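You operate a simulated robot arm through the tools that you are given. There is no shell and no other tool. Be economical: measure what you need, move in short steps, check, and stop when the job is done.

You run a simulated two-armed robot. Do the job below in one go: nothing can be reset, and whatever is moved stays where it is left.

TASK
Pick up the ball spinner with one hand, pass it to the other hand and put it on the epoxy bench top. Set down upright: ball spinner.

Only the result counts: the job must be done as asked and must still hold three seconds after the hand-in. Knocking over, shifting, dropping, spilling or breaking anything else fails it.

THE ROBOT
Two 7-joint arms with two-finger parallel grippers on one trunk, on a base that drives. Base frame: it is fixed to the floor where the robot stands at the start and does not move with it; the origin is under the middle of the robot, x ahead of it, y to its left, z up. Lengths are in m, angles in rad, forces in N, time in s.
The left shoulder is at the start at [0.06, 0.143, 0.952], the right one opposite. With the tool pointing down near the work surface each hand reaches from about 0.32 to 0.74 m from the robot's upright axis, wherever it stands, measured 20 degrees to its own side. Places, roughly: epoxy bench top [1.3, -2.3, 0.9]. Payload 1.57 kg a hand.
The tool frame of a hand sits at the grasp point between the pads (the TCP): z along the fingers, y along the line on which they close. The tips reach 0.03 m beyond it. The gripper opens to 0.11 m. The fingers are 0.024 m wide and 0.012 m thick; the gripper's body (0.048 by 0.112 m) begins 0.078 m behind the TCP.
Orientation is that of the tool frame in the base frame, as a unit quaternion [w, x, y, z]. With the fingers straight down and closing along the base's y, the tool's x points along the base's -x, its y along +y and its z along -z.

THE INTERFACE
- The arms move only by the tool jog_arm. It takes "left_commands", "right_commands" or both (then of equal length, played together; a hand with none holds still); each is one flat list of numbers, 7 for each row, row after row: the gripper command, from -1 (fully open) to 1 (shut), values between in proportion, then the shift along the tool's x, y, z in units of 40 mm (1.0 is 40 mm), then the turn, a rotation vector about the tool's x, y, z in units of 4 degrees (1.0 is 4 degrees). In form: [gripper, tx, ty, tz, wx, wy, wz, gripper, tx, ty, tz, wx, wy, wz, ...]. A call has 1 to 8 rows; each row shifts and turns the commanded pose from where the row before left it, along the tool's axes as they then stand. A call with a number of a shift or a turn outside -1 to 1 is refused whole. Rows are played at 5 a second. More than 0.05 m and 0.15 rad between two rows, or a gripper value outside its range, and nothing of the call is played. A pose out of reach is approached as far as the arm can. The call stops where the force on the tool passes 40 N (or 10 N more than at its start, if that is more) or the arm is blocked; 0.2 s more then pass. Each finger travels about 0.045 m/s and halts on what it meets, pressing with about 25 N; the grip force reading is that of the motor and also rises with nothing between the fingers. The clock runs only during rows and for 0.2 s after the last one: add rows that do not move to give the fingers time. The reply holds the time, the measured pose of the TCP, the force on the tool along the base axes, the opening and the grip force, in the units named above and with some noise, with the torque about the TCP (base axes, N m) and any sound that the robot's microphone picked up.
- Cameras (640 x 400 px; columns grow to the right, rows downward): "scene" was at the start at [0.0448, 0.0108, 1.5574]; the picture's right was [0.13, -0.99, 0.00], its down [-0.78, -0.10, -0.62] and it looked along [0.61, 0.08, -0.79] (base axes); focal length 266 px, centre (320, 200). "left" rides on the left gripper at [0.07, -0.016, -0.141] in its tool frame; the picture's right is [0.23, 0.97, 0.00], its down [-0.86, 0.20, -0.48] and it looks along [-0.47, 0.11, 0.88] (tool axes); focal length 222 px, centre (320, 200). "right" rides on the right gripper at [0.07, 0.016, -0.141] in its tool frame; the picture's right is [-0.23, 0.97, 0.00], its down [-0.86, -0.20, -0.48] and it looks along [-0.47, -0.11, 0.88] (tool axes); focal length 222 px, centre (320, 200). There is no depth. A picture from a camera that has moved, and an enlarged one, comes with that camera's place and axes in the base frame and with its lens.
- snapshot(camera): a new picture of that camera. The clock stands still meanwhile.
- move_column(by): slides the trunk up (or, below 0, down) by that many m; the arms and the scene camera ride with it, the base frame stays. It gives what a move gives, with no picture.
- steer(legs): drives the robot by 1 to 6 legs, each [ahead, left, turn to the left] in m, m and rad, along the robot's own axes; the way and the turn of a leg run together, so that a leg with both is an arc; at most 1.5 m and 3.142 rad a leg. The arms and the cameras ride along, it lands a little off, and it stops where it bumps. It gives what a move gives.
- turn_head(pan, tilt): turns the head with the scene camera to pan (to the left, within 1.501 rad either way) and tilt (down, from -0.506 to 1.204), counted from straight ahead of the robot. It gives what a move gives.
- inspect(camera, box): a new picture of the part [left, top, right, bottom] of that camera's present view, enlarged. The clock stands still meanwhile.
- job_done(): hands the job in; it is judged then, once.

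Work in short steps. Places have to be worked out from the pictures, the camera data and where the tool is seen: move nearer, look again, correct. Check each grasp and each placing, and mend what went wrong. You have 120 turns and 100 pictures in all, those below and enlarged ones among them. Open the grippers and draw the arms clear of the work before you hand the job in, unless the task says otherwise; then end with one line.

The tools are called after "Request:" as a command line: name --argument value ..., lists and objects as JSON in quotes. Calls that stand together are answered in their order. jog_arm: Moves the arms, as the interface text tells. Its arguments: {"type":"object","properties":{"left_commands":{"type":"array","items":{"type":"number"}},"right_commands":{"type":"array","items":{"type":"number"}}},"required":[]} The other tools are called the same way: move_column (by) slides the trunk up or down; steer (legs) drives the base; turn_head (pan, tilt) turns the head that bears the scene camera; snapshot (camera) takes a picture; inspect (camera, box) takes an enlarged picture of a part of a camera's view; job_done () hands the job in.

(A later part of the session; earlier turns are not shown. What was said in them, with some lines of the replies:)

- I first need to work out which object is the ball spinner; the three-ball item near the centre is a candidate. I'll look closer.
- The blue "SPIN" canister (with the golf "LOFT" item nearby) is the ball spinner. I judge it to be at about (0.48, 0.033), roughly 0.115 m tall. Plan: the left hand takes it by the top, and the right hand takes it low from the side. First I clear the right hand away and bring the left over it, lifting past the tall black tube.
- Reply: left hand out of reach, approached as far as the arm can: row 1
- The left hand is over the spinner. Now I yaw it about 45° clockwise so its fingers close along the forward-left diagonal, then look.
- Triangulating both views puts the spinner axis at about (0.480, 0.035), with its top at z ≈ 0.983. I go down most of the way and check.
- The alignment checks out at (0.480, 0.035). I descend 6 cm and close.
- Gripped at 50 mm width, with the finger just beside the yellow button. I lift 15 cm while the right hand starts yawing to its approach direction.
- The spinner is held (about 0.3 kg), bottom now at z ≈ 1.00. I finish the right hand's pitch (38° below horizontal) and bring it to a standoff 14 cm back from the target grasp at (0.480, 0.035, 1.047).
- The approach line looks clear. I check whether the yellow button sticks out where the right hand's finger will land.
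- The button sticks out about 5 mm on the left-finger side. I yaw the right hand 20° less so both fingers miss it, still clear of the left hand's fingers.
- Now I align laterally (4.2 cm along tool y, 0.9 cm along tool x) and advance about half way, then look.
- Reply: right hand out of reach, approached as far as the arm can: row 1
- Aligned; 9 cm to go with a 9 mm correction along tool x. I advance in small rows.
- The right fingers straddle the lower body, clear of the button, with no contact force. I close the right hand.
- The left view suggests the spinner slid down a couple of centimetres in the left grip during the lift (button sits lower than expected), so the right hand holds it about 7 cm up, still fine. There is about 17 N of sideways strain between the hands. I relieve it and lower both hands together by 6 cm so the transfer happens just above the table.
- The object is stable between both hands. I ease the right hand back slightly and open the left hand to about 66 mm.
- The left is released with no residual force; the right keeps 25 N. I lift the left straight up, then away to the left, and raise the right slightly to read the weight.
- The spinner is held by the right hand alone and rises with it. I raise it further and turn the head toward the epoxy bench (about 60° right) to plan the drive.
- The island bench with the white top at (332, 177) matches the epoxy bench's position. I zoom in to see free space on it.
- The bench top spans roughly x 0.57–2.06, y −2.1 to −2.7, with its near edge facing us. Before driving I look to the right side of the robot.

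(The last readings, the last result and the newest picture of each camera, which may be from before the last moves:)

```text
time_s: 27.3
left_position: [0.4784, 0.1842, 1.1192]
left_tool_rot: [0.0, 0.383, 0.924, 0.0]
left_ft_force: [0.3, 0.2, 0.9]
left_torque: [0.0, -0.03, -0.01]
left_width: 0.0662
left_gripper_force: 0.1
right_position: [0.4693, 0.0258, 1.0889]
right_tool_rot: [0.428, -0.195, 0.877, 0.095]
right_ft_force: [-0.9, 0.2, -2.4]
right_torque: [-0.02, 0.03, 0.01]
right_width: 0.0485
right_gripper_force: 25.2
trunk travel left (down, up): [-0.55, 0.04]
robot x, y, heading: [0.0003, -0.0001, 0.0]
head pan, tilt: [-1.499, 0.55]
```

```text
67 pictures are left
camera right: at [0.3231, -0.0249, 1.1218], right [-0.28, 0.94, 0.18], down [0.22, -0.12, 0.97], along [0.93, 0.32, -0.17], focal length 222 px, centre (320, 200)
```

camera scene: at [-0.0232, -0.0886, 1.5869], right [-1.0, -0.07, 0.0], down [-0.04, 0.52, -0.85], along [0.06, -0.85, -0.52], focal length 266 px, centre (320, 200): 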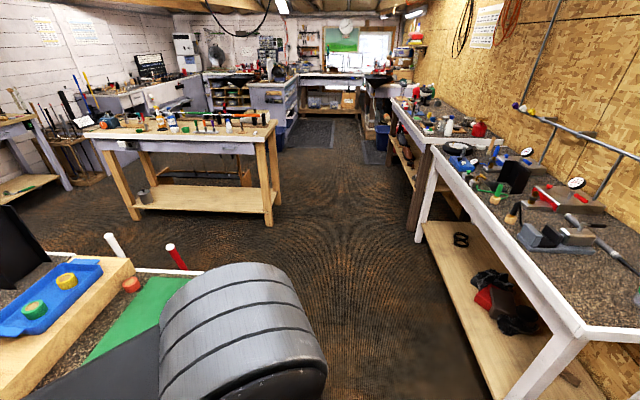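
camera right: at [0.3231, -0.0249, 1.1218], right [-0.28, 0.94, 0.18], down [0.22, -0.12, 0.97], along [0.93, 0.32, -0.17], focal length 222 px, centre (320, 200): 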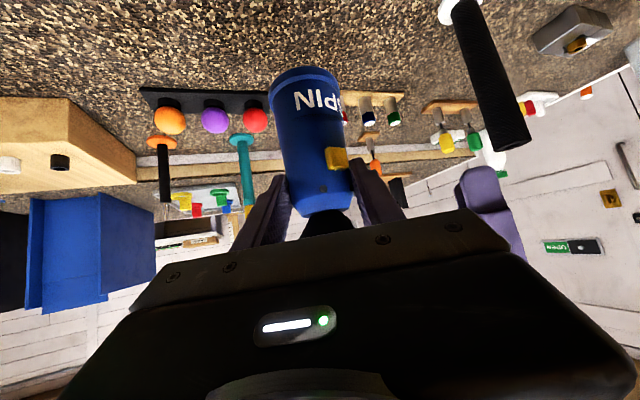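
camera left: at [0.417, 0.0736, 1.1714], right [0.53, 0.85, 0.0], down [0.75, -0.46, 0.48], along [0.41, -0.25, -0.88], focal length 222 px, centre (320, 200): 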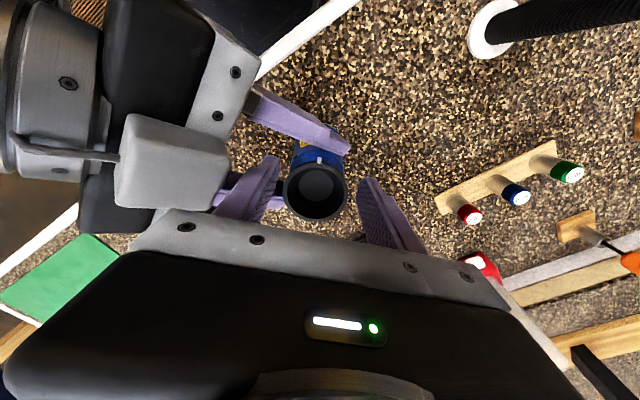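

There is a clear aisle on the right, and the bench's short end (x ≈ 0.57) can be approached with no turn. I back off 0.27 m, then strafe right 1.5 m.

Request:
steer --legs '[[-0.27, 0, 0]]'

Request:
steer --legs '[[0, -1.5, 0]]'

Request:
turn_head --pan -0.6 --tilt 0.5

Request:
snapshot --camera "scene"

Request:
snapshot --camera "right"

```text
time_s: 29.2
left_position: [0.2069, 0.1807, 1.1177]
left_tool_rot: [0.001, 0.384, 0.923, 0.0]
left_ft_force: [0.4, -0.6, 0.6]
left_torque: [0.01, -0.08, 0.04]
left_width: 0.0659
left_gripper_force: 0.1
right_position: [0.1982, 0.0249, 1.0915]
right_tool_rot: [0.428, -0.195, 0.878, 0.095]
right_ft_force: [-1.1, 0.2, -3.1]
right_torque: [-0.05, 0.05, -0.02]
right_width: 0.0483
right_gripper_force: 24.8
trunk travel left (down, up): [-0.55, 0.04]
robot x, y, heading: [-0.2715, 0.0005, -0.002]
head pan, tilt: [-1.499, 0.55]
```

```text
time_s: 36.5
left_position: [0.2081, -1.2969, 1.1192]
left_tool_rot: [0.0, 0.382, 0.924, 0.001]
left_ft_force: [0.4, -0.5, 0.4]
left_torque: [0.0, 0.0, 0.01]
left_width: 0.0659
left_gripper_force: 0.0
right_position: [0.1964, -1.454, 1.09]
right_tool_rot: [0.428, -0.195, 0.877, 0.095]
right_ft_force: [0.9, 0.2, -2.9]
right_torque: [-0.02, 0.02, 0.04]
right_width: 0.0484
right_gripper_force: 25.1
trunk travel left (down, up): [-0.55, 0.04]
robot x, y, heading: [-0.27, -1.4829, 0.002]
head pan, tilt: [-1.499, 0.55]
```

```text
time_s: 37.7
left_position: [0.2083, -1.2974, 1.1174]
left_tool_rot: [0.0, 0.382, 0.924, 0.0]
left_ft_force: [0.2, -0.4, 0.0]
left_torque: [-0.05, 0.02, 0.05]
left_width: 0.0657
left_gripper_force: 0.0
right_position: [0.199, -1.454, 1.0899]
right_tool_rot: [0.428, -0.195, 0.877, 0.095]
right_ft_force: [-0.9, -0.4, -2.4]
right_torque: [-0.03, 0.06, 0.01]
right_width: 0.0483
right_gripper_force: 24.6
trunk travel left (down, up): [-0.55, 0.04]
robot x, y, heading: [-0.2749, -1.4825, 0.001]
head pan, tilt: [-0.6, 0.499]
```

```text
66 pictures are left
camera scene: at [-0.2256, -1.5315, 1.5914], right [-0.56, -0.83, 0.0], down [-0.4, 0.27, -0.88], along [0.73, -0.49, -0.48], focal length 266 px, centre (320, 200)
```

scene: 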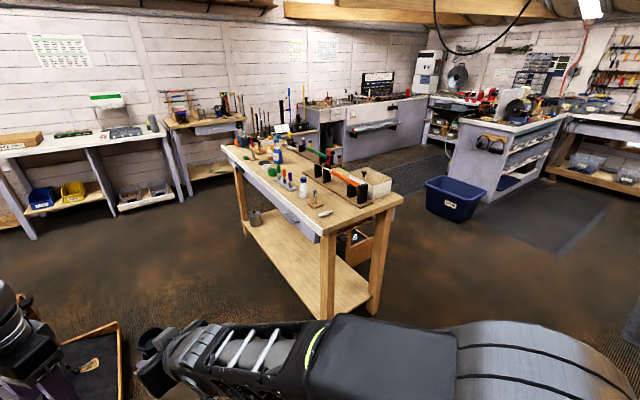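

```text
65 pictures are left
camera right: at [0.0521, -1.5053, 1.1219], right [-0.29, 0.94, 0.18], down [0.22, -0.12, 0.97], along [0.93, 0.32, -0.17], focal length 222 px, centre (320, 200)
```

right: 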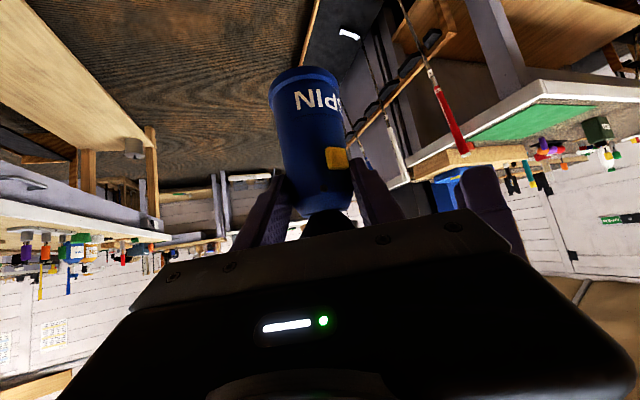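

The grip is steady. I zoom in on the bench's near end to pick a free spot.

Request:
inspect --camera "scene" --box '[215, 120, 415, 245]'

```text
3.20 times, centred on (315, 182) of scene
camera zoom: at [-0.2256, -1.5315, 1.5914], right [-0.56, -0.83, 0.0], down [-0.4, 0.27, -0.88], along [0.73, -0.49, -0.48], focal length 850 px, centre (336, 256)
```

zoom: 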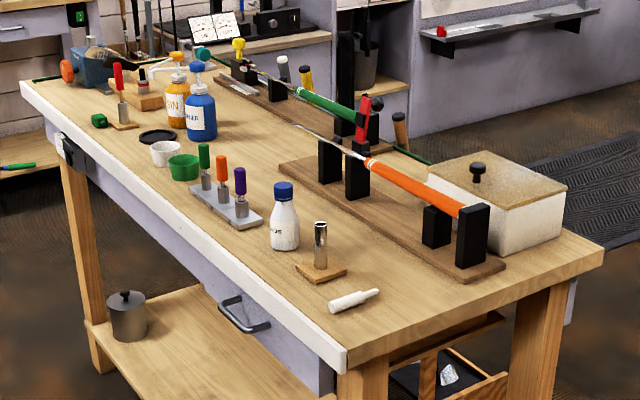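

Free patch at about (0.625, −2.295): between the small white tool and the shaft stand, near the bench end. I strafe right 0.84 m and look again before going forward.

Request:
steer --legs '[[0, -0.84, 0]]'

Request:
turn_head --pan 0.05 --tilt 0.6

Request:
snapshot --camera "scene"

```text
time_s: 42.1
left_position: [0.2111, -2.1156, 1.1183]
left_tool_rot: [0.001, 0.379, 0.925, 0.001]
left_ft_force: [0.9, 0.0, 0.5]
left_torque: [0.02, 0.04, -0.01]
left_width: 0.0662
left_gripper_force: 0.2
right_position: [0.2038, -2.2719, 1.0907]
right_tool_rot: [0.428, -0.199, 0.876, 0.097]
right_ft_force: [-0.2, 0.0, -2.5]
right_torque: [0.03, 0.03, 0.0]
right_width: 0.0482
right_gripper_force: 24.7
trunk travel left (down, up): [-0.55, 0.04]
robot x, y, heading: [-0.2657, -2.3027, 0.007]
head pan, tilt: [-0.6, 0.499]
```

```text
time_s: 43.2
left_position: [0.2108, -2.116, 1.1176]
left_tool_rot: [0.001, 0.379, 0.926, 0.0]
left_ft_force: [0.3, -0.3, 0.2]
left_torque: [0.0, -0.04, -0.02]
left_width: 0.0657
left_gripper_force: 0.1
right_position: [0.2035, -2.272, 1.0896]
right_tool_rot: [0.427, -0.199, 0.877, 0.096]
right_ft_force: [-0.9, 0.0, -2.9]
right_torque: [0.0, 0.07, -0.01]
right_width: 0.0479
right_gripper_force: 25.1
trunk travel left (down, up): [-0.55, 0.04]
robot x, y, heading: [-0.2663, -2.3033, 0.011]
head pan, tilt: [0.051, 0.6]
```

```text
63 pictures are left
camera scene: at [-0.2079, -2.297, 1.5823], right [0.06, -1.0, 0.0], down [-0.56, -0.03, -0.83], along [0.82, 0.05, -0.56], focal length 266 px, centre (320, 200)
```

scene: 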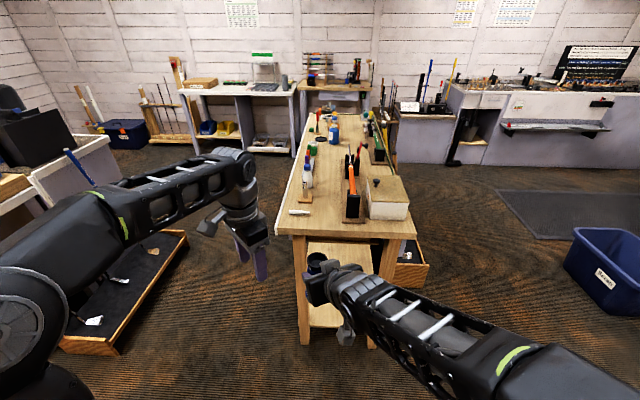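

I zoom in on the bench end, and check the spinner's seat in the grip.

Request:
inspect --camera "scene" --box '[260, 130, 430, 290]'

Request:
inspect --camera "right" --box '[240, 40, 400, 240]'

```text
2.50 times, centred on (345, 210) of scene
camera zoom: at [-0.2079, -2.297, 1.5823], right [0.06, -1.0, 0.0], down [-0.56, -0.03, -0.83], along [0.82, 0.05, -0.56], focal length 664 px, centre (258, 175)
```

zoom: 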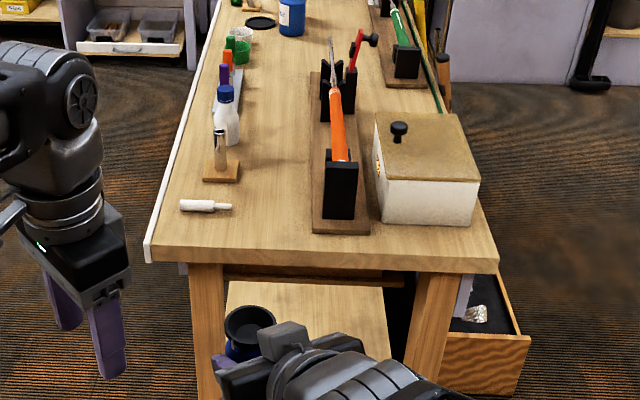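

```text
2.00 times, centred on (320, 140) of right
camera zoom: at [0.0569, -2.325, 1.1218], right [-0.29, 0.94, 0.18], down [0.22, -0.12, 0.97], along [0.93, 0.32, -0.17], focal length 444 px, centre (320, 320)
```

zoom: 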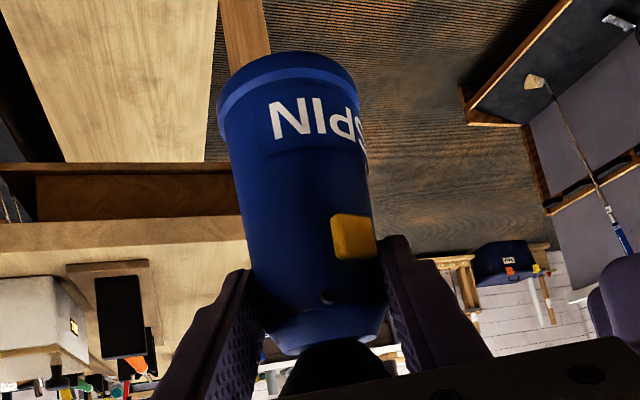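

The grip looks upright and steady (bottom about 8.8 cm below the TCP height). Target spot: (0.65, −2.255), clear of the white tool (y > −2.20) and stand (y < −2.334). I tuck the left hand back, then drive forward 0.43 m.

Request:
jog_arm --left_commands '[-0.2, 1, 0, 0, 0, 0, 0, -0.2, 1, 0, 0, 0, 0, 0, -0.2, 1, 0, 0, 0, 0, 0]'

Request:
steer --legs '[[0.43, 0.01, -0.008]]'

Request:
turn_head --pan 0.0 --tilt 0.9

Request:
snapshot --camera "scene"

Request:
snapshot --camera "right"

```text
time_s: 44.0
left_position: [0.1242, -2.0295, 1.1182]
left_tool_rot: [0.001, 0.379, 0.926, 0.001]
left_ft_force: [-0.8, -0.7, -0.2]
left_torque: [-0.03, -0.01, -0.01]
left_width: 0.0659
left_gripper_force: 0.1
right_position: [0.2008, -2.2717, 1.0907]
right_tool_rot: [0.427, -0.199, 0.877, 0.097]
right_ft_force: [0.4, 0.2, -2.5]
right_torque: [-0.06, 0.05, 0.0]
right_width: 0.0483
right_gripper_force: 24.9
trunk travel left (down, up): [-0.55, 0.04]
robot x, y, heading: [-0.2658, -2.2998, 0.008]
head pan, tilt: [0.051, 0.6]
```

```text
time_s: 46.6
left_position: [0.5531, -2.0204, 1.118]
left_tool_rot: [0.001, 0.381, 0.925, 0.0]
left_ft_force: [-0.1, -0.3, -0.1]
left_torque: [-0.03, 0.03, 0.04]
left_width: 0.066
left_gripper_force: 0.1
right_position: [0.628, -2.2621, 1.0899]
right_tool_rot: [0.427, -0.195, 0.878, 0.095]
right_ft_force: [1.1, -0.4, -3.0]
right_torque: [-0.03, 0.04, 0.0]
right_width: 0.0482
right_gripper_force: 25.1
trunk travel left (down, up): [-0.55, 0.04]
robot x, y, heading: [0.1607, -2.2911, 0.001]
head pan, tilt: [0.051, 0.6]
heard: click
```

```text
time_s: 47.4
left_position: [0.5539, -2.0197, 1.1178]
left_tool_rot: [0.0, 0.381, 0.925, 0.0]
left_ft_force: [0.8, -0.4, 0.0]
left_torque: [-0.01, 0.05, -0.02]
left_width: 0.066
left_gripper_force: 0.2
right_position: [0.629, -2.2635, 1.0905]
right_tool_rot: [0.428, -0.196, 0.877, 0.096]
right_ft_force: [-0.7, -0.5, -2.3]
right_torque: [0.0, 0.01, 0.0]
right_width: 0.0479
right_gripper_force: 25.1
trunk travel left (down, up): [-0.55, 0.04]
robot x, y, heading: [0.1578, -2.2899, 0.002]
head pan, tilt: [0.0, 0.901]
```

```text
60 pictures are left
camera scene: at [0.2049, -2.2893, 1.5576], right [0.0, -1.0, 0.0], down [-0.78, 0.0, -0.62], along [0.62, 0.0, -0.78], focal length 266 px, centre (320, 200)
```

scene: 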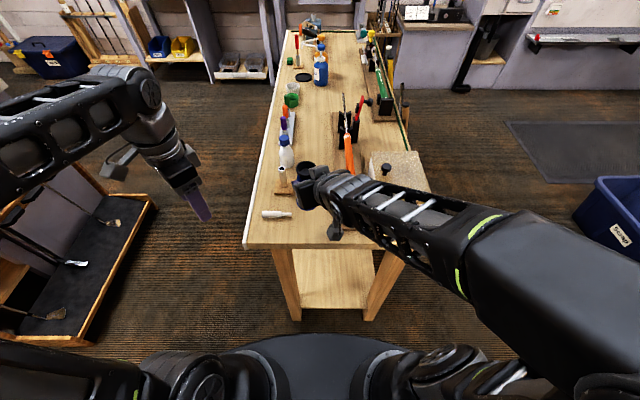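

```text
59 pictures are left
camera right: at [0.4822, -2.3144, 1.1218], right [-0.29, 0.94, 0.18], down [0.22, -0.12, 0.97], along [0.93, 0.32, -0.17], focal length 222 px, centre (320, 200)
```

right: 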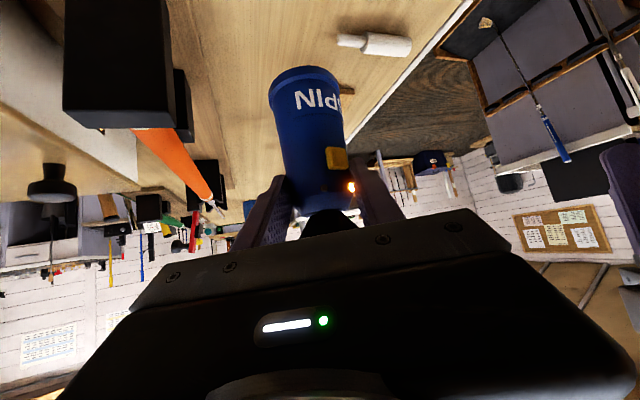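

A click was heard and an LED now shows on the spinner (it switched on, harmless). I zoom in to verify position relative to the bench items.

Request:
inspect --camera "scene" --box '[240, 140, 400, 260]'

Request:
inspect --camera "right" --box '[240, 30, 420, 240]'

```text
3.33 times, centred on (320, 200) of scene
camera zoom: at [0.2049, -2.2893, 1.5576], right [0.0, -1.0, 0.0], down [-0.78, 0.0, -0.62], along [0.62, 0.0, -0.78], focal length 886 px, centre (320, 200)
```

zoom: 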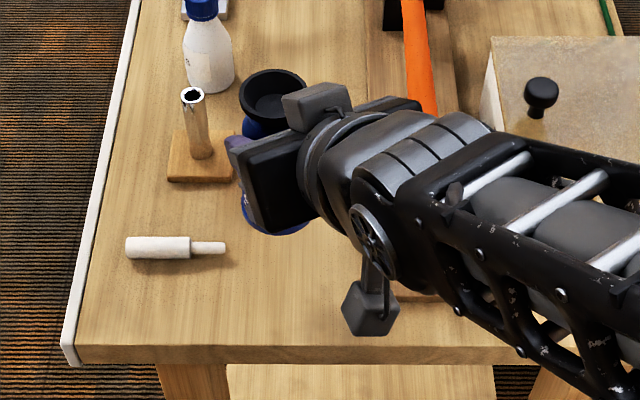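

```text
1.90 times, centred on (330, 135) of right
camera zoom: at [0.4822, -2.3144, 1.1218], right [-0.29, 0.94, 0.18], down [0.22, -0.12, 0.97], along [0.93, 0.32, -0.17], focal length 423 px, centre (301, 324)
```

zoom: 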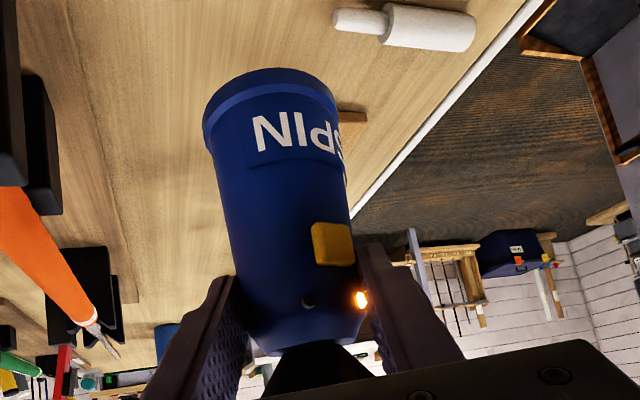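

The spinner axis is at about (0.638, −2.26): 3.5 cm from the bench edge margin and clear of the white tool. I lower 8 cm, then look.

Request:
jog_arm --right_commands '[1, 0.394, 0, 0.306, 0, 0, 0, 1, 0.394, 0, 0.306, 0, 0, 0, 1, 0.394, 0, 0.306, 0, 0, 0, 1, 0.394, 0, 0.306, 0, 0, 0]'

Request:
snapshot --camera "right"

Request:
inspect --camera "scene" --box '[240, 140, 400, 260]'

```text
time_s: 48.4
left_position: [0.552, -2.02, 1.1175]
left_tool_rot: [0.001, 0.381, 0.924, 0.0]
left_ft_force: [-0.5, -0.3, -1.1]
left_torque: [-0.02, 0.02, 0.0]
left_width: 0.066
left_gripper_force: 0.0
right_position: [0.6276, -2.2626, 1.0115]
right_tool_rot: [0.43, -0.196, 0.876, 0.097]
right_ft_force: [0.5, -1.1, 8.7]
right_torque: [-0.15, 0.0, -0.04]
right_width: 0.0482
right_gripper_force: 24.8
trunk travel left (down, up): [-0.55, 0.04]
robot x, y, heading: [0.1589, -2.2905, 0.003]
head pan, tilt: [0.0, 0.901]
```

```text
56 pictures are left
camera right: at [0.4822, -2.3138, 1.0425], right [-0.29, 0.94, 0.18], down [0.22, -0.12, 0.97], along [0.93, 0.32, -0.17], focal length 222 px, centre (320, 200)
```

right: 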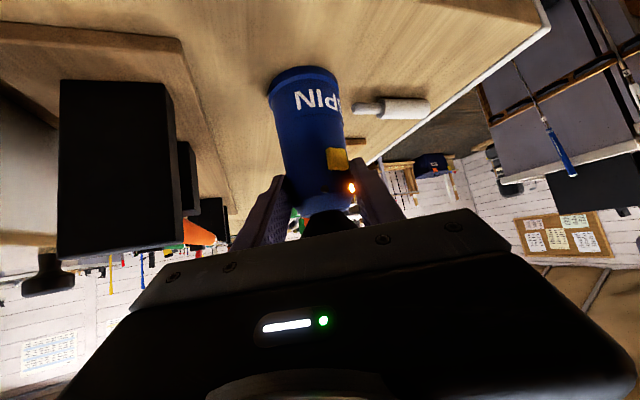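

```text
3.33 times, centred on (320, 200) of scene
camera zoom: at [0.204, -2.2894, 1.5579], right [0.0, -1.0, 0.0], down [-0.78, 0.0, -0.62], along [0.62, 0.0, -0.78], focal length 886 px, centre (320, 200)
```

zoom: 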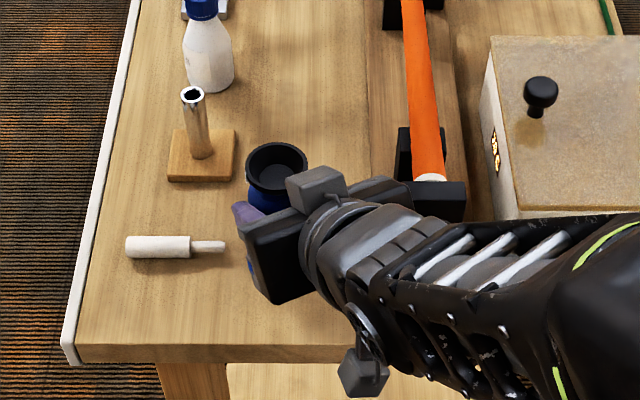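

Contact with the bench: +8.7 N up with TCP at 1.0115, spinner upright. I open the right hand to about 80 mm.

Request:
jog_arm --right_commands '[0.1, 0, 0, 0, 0, 0, 0, 0, 0, 0, 0, 0, 0, 0, -0.2, 0, 0, 0, 0, 0, 0, -0.45, 0, 0, 0, 0, 0, 0, -0.45, 0, 0, 0, 0, 0, 0]'

Request:
snapshot --camera "right"

```text
time_s: 49.6
left_position: [0.5518, -2.0203, 1.1181]
left_tool_rot: [0.001, 0.381, 0.925, 0.001]
left_ft_force: [-0.6, -0.1, 0.2]
left_torque: [0.01, -0.01, 0.0]
left_width: 0.0658
left_gripper_force: 0.0
right_position: [0.6284, -2.2626, 1.0106]
right_tool_rot: [0.428, -0.196, 0.877, 0.096]
right_ft_force: [0.1, 0.0, 0.4]
right_torque: [0.02, 0.02, 0.0]
right_width: 0.0798
right_gripper_force: 0.1
trunk travel left (down, up): [-0.55, 0.04]
robot x, y, heading: [0.1587, -2.2915, 0.001]
head pan, tilt: [0.0, 0.901]
```

```text
54 pictures are left
camera right: at [0.4816, -2.3142, 1.0416], right [-0.29, 0.94, 0.18], down [0.22, -0.12, 0.97], along [0.93, 0.32, -0.17], focal length 222 px, centre (320, 200)
```

right: 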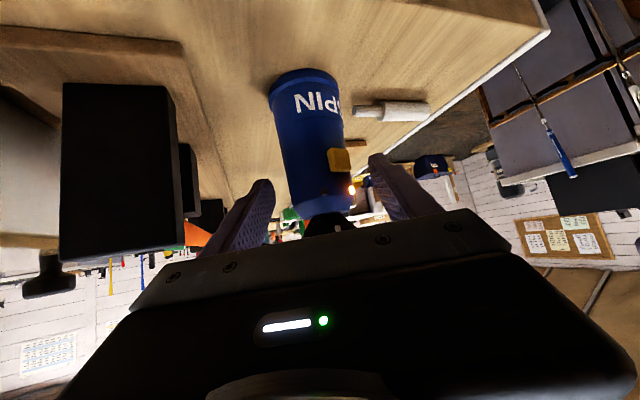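

Released and standing. I withdraw straight back along the tool axis by 16 cm and check from the scene camera.

Request:
jog_arm --right_commands '[-0.45, 0, 0, -0.5, 0, 0, 0, -0.45, 0, 0, -0.7, 0, 0, 0, -0.45, 0, 0, -0.7, 0, 0, 0, -0.45, 0, 0, -0.7, 0, 0, 0, -0.45, 0, 0, -0.7, 0, 0, 0, -0.45, 0, 0, -0.7, 0, 0, 0]'

Request:
inspect --camera "scene" --box '[240, 130, 400, 260]'

Request:
snapshot --camera "right"

```text
time_s: 51.0
left_position: [0.5525, -2.0202, 1.1193]
left_tool_rot: [0.001, 0.381, 0.924, 0.0]
left_ft_force: [0.2, 0.5, -0.3]
left_torque: [-0.01, -0.01, -0.02]
left_width: 0.0661
left_gripper_force: 0.1
right_position: [0.5373, -2.2983, 1.1299]
right_tool_rot: [0.426, -0.196, 0.878, 0.095]
right_ft_force: [0.0, -0.4, -0.6]
right_torque: [0.0, -0.01, -0.05]
right_width: 0.0798
right_gripper_force: 0.1
right hand out of reach, approached as far as the arm can: row 3, 4, 5, 6
trunk travel left (down, up): [-0.55, 0.04]
robot x, y, heading: [0.1568, -2.2876, 0.01]
head pan, tilt: [0.0, 0.901]
```

```text
3.08 times, centred on (320, 195) of scene
camera zoom: at [0.2036, -2.2898, 1.5576], right [0.0, -1.0, 0.0], down [-0.78, 0.0, -0.62], along [0.62, 0.0, -0.78], focal length 818 px, centre (320, 215)
```

zoom: 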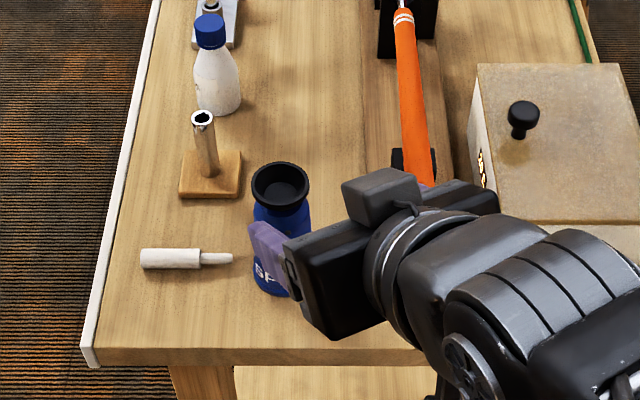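

```text
52 pictures are left
camera right: at [0.3911, -2.3498, 1.1622], right [-0.29, 0.94, 0.18], down [0.22, -0.12, 0.97], along [0.93, 0.32, -0.18], focal length 222 px, centre (320, 200)
```

right: 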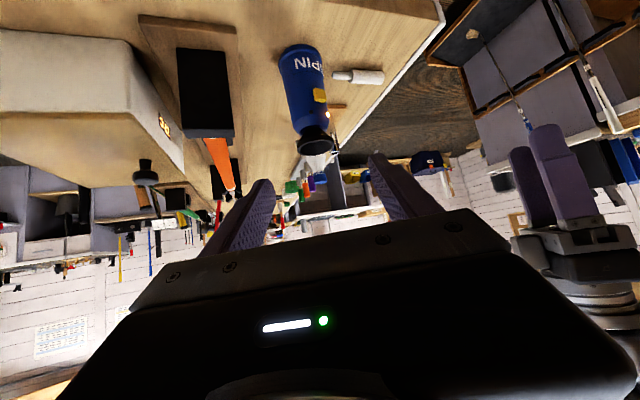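

The spinner stands upright on the bench and nothing around it has moved. I back the robot off and open both grippers, then confirm.

Request:
steer --legs '[[-0.3, 0, 0]]'

Request:
jog_arm --left_commands '[-1, 0, 0, 0, 0, 0, 0, -1, 0, 0, 0, 0, 0, 0, -1, 0, 0, 0, 0, 0, 0, -1, 0, 0, 0, 0, 0, 0]' --right_commands '[-1, 0, 0, 0, 0, 0, 0, -1, 0, 0, 0, 0, 0, 0, -1, 0, 0, 0, 0, 0, 0, -1, 0, 0, 0, 0, 0, 0]'

Request:
turn_head --pan 0.0 --tilt 0.6

Request:
inspect --camera "scene" --box '[230, 110, 430, 270]'

```text
time_s: 53.0
left_position: [0.2524, -2.0228, 1.1189]
left_tool_rot: [0.001, 0.382, 0.924, 0.001]
left_ft_force: [-0.1, 0.7, -0.3]
left_torque: [0.0, -0.01, 0.0]
left_width: 0.066
left_gripper_force: 0.0
right_position: [0.2362, -2.3001, 1.1305]
right_tool_rot: [0.427, -0.194, 0.879, 0.093]
right_ft_force: [-0.4, -0.2, 0.3]
right_torque: [-0.01, 0.0, -0.01]
right_width: 0.0797
right_gripper_force: 0.1
trunk travel left (down, up): [-0.55, 0.04]
robot x, y, heading: [-0.1409, -2.2928, -0.003]
head pan, tilt: [0.0, 0.901]
```

```text
time_s: 54.0
left_position: [0.253, -2.0222, 1.1173]
left_tool_rot: [0.0, 0.382, 0.924, 0.001]
left_ft_force: [-0.9, -0.2, 0.3]
left_torque: [0.0, 0.02, 0.02]
left_width: 0.1099
left_gripper_force: 0.0
right_position: [0.2375, -2.2994, 1.1298]
right_tool_rot: [0.426, -0.195, 0.879, 0.094]
right_ft_force: [0.1, -0.6, -0.3]
right_torque: [0.03, 0.02, 0.02]
right_width: 0.1099
right_gripper_force: 0.2
trunk travel left (down, up): [-0.55, 0.04]
robot x, y, heading: [-0.1414, -2.295, 0.003]
head pan, tilt: [0.0, 0.901]
```

```text
time_s: 54.8
left_position: [0.2529, -2.0225, 1.1176]
left_tool_rot: [0.001, 0.382, 0.924, 0.001]
left_ft_force: [-0.3, -0.7, 0.1]
left_torque: [0.01, 0.03, 0.01]
left_width: 0.1099
left_gripper_force: 0.0
right_position: [0.2382, -2.2992, 1.1309]
right_tool_rot: [0.426, -0.195, 0.878, 0.095]
right_ft_force: [0.4, -0.2, -0.3]
right_torque: [0.02, 0.01, -0.02]
right_width: 0.1104
right_gripper_force: 0.0
trunk travel left (down, up): [-0.55, 0.04]
robot x, y, heading: [-0.1434, -2.2916, 0.002]
head pan, tilt: [0.0, 0.6]
```

```text
2.50 times, centred on (330, 190) of scene
camera zoom: at [-0.0827, -2.2899, 1.5823], right [0.0, -1.0, 0.0], down [-0.57, 0.0, -0.82], along [0.82, 0.0, -0.57], focal length 664 px, centre (295, 225)
```

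zoom: 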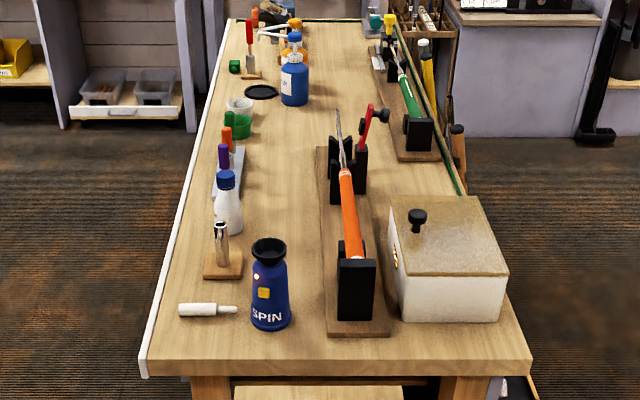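

The spinner stands upright on the epoxy bench, both grippers are open and clear, and nothing else was disturbed. I hand the job in.

Request:
job_done

```text
The job is handed in.
```

The ball spinner was picked up with the left hand, passed to the right, and now stands upright on the epoxy bench top; nothing else was disturbed, though its light came on with a click during the drive over.
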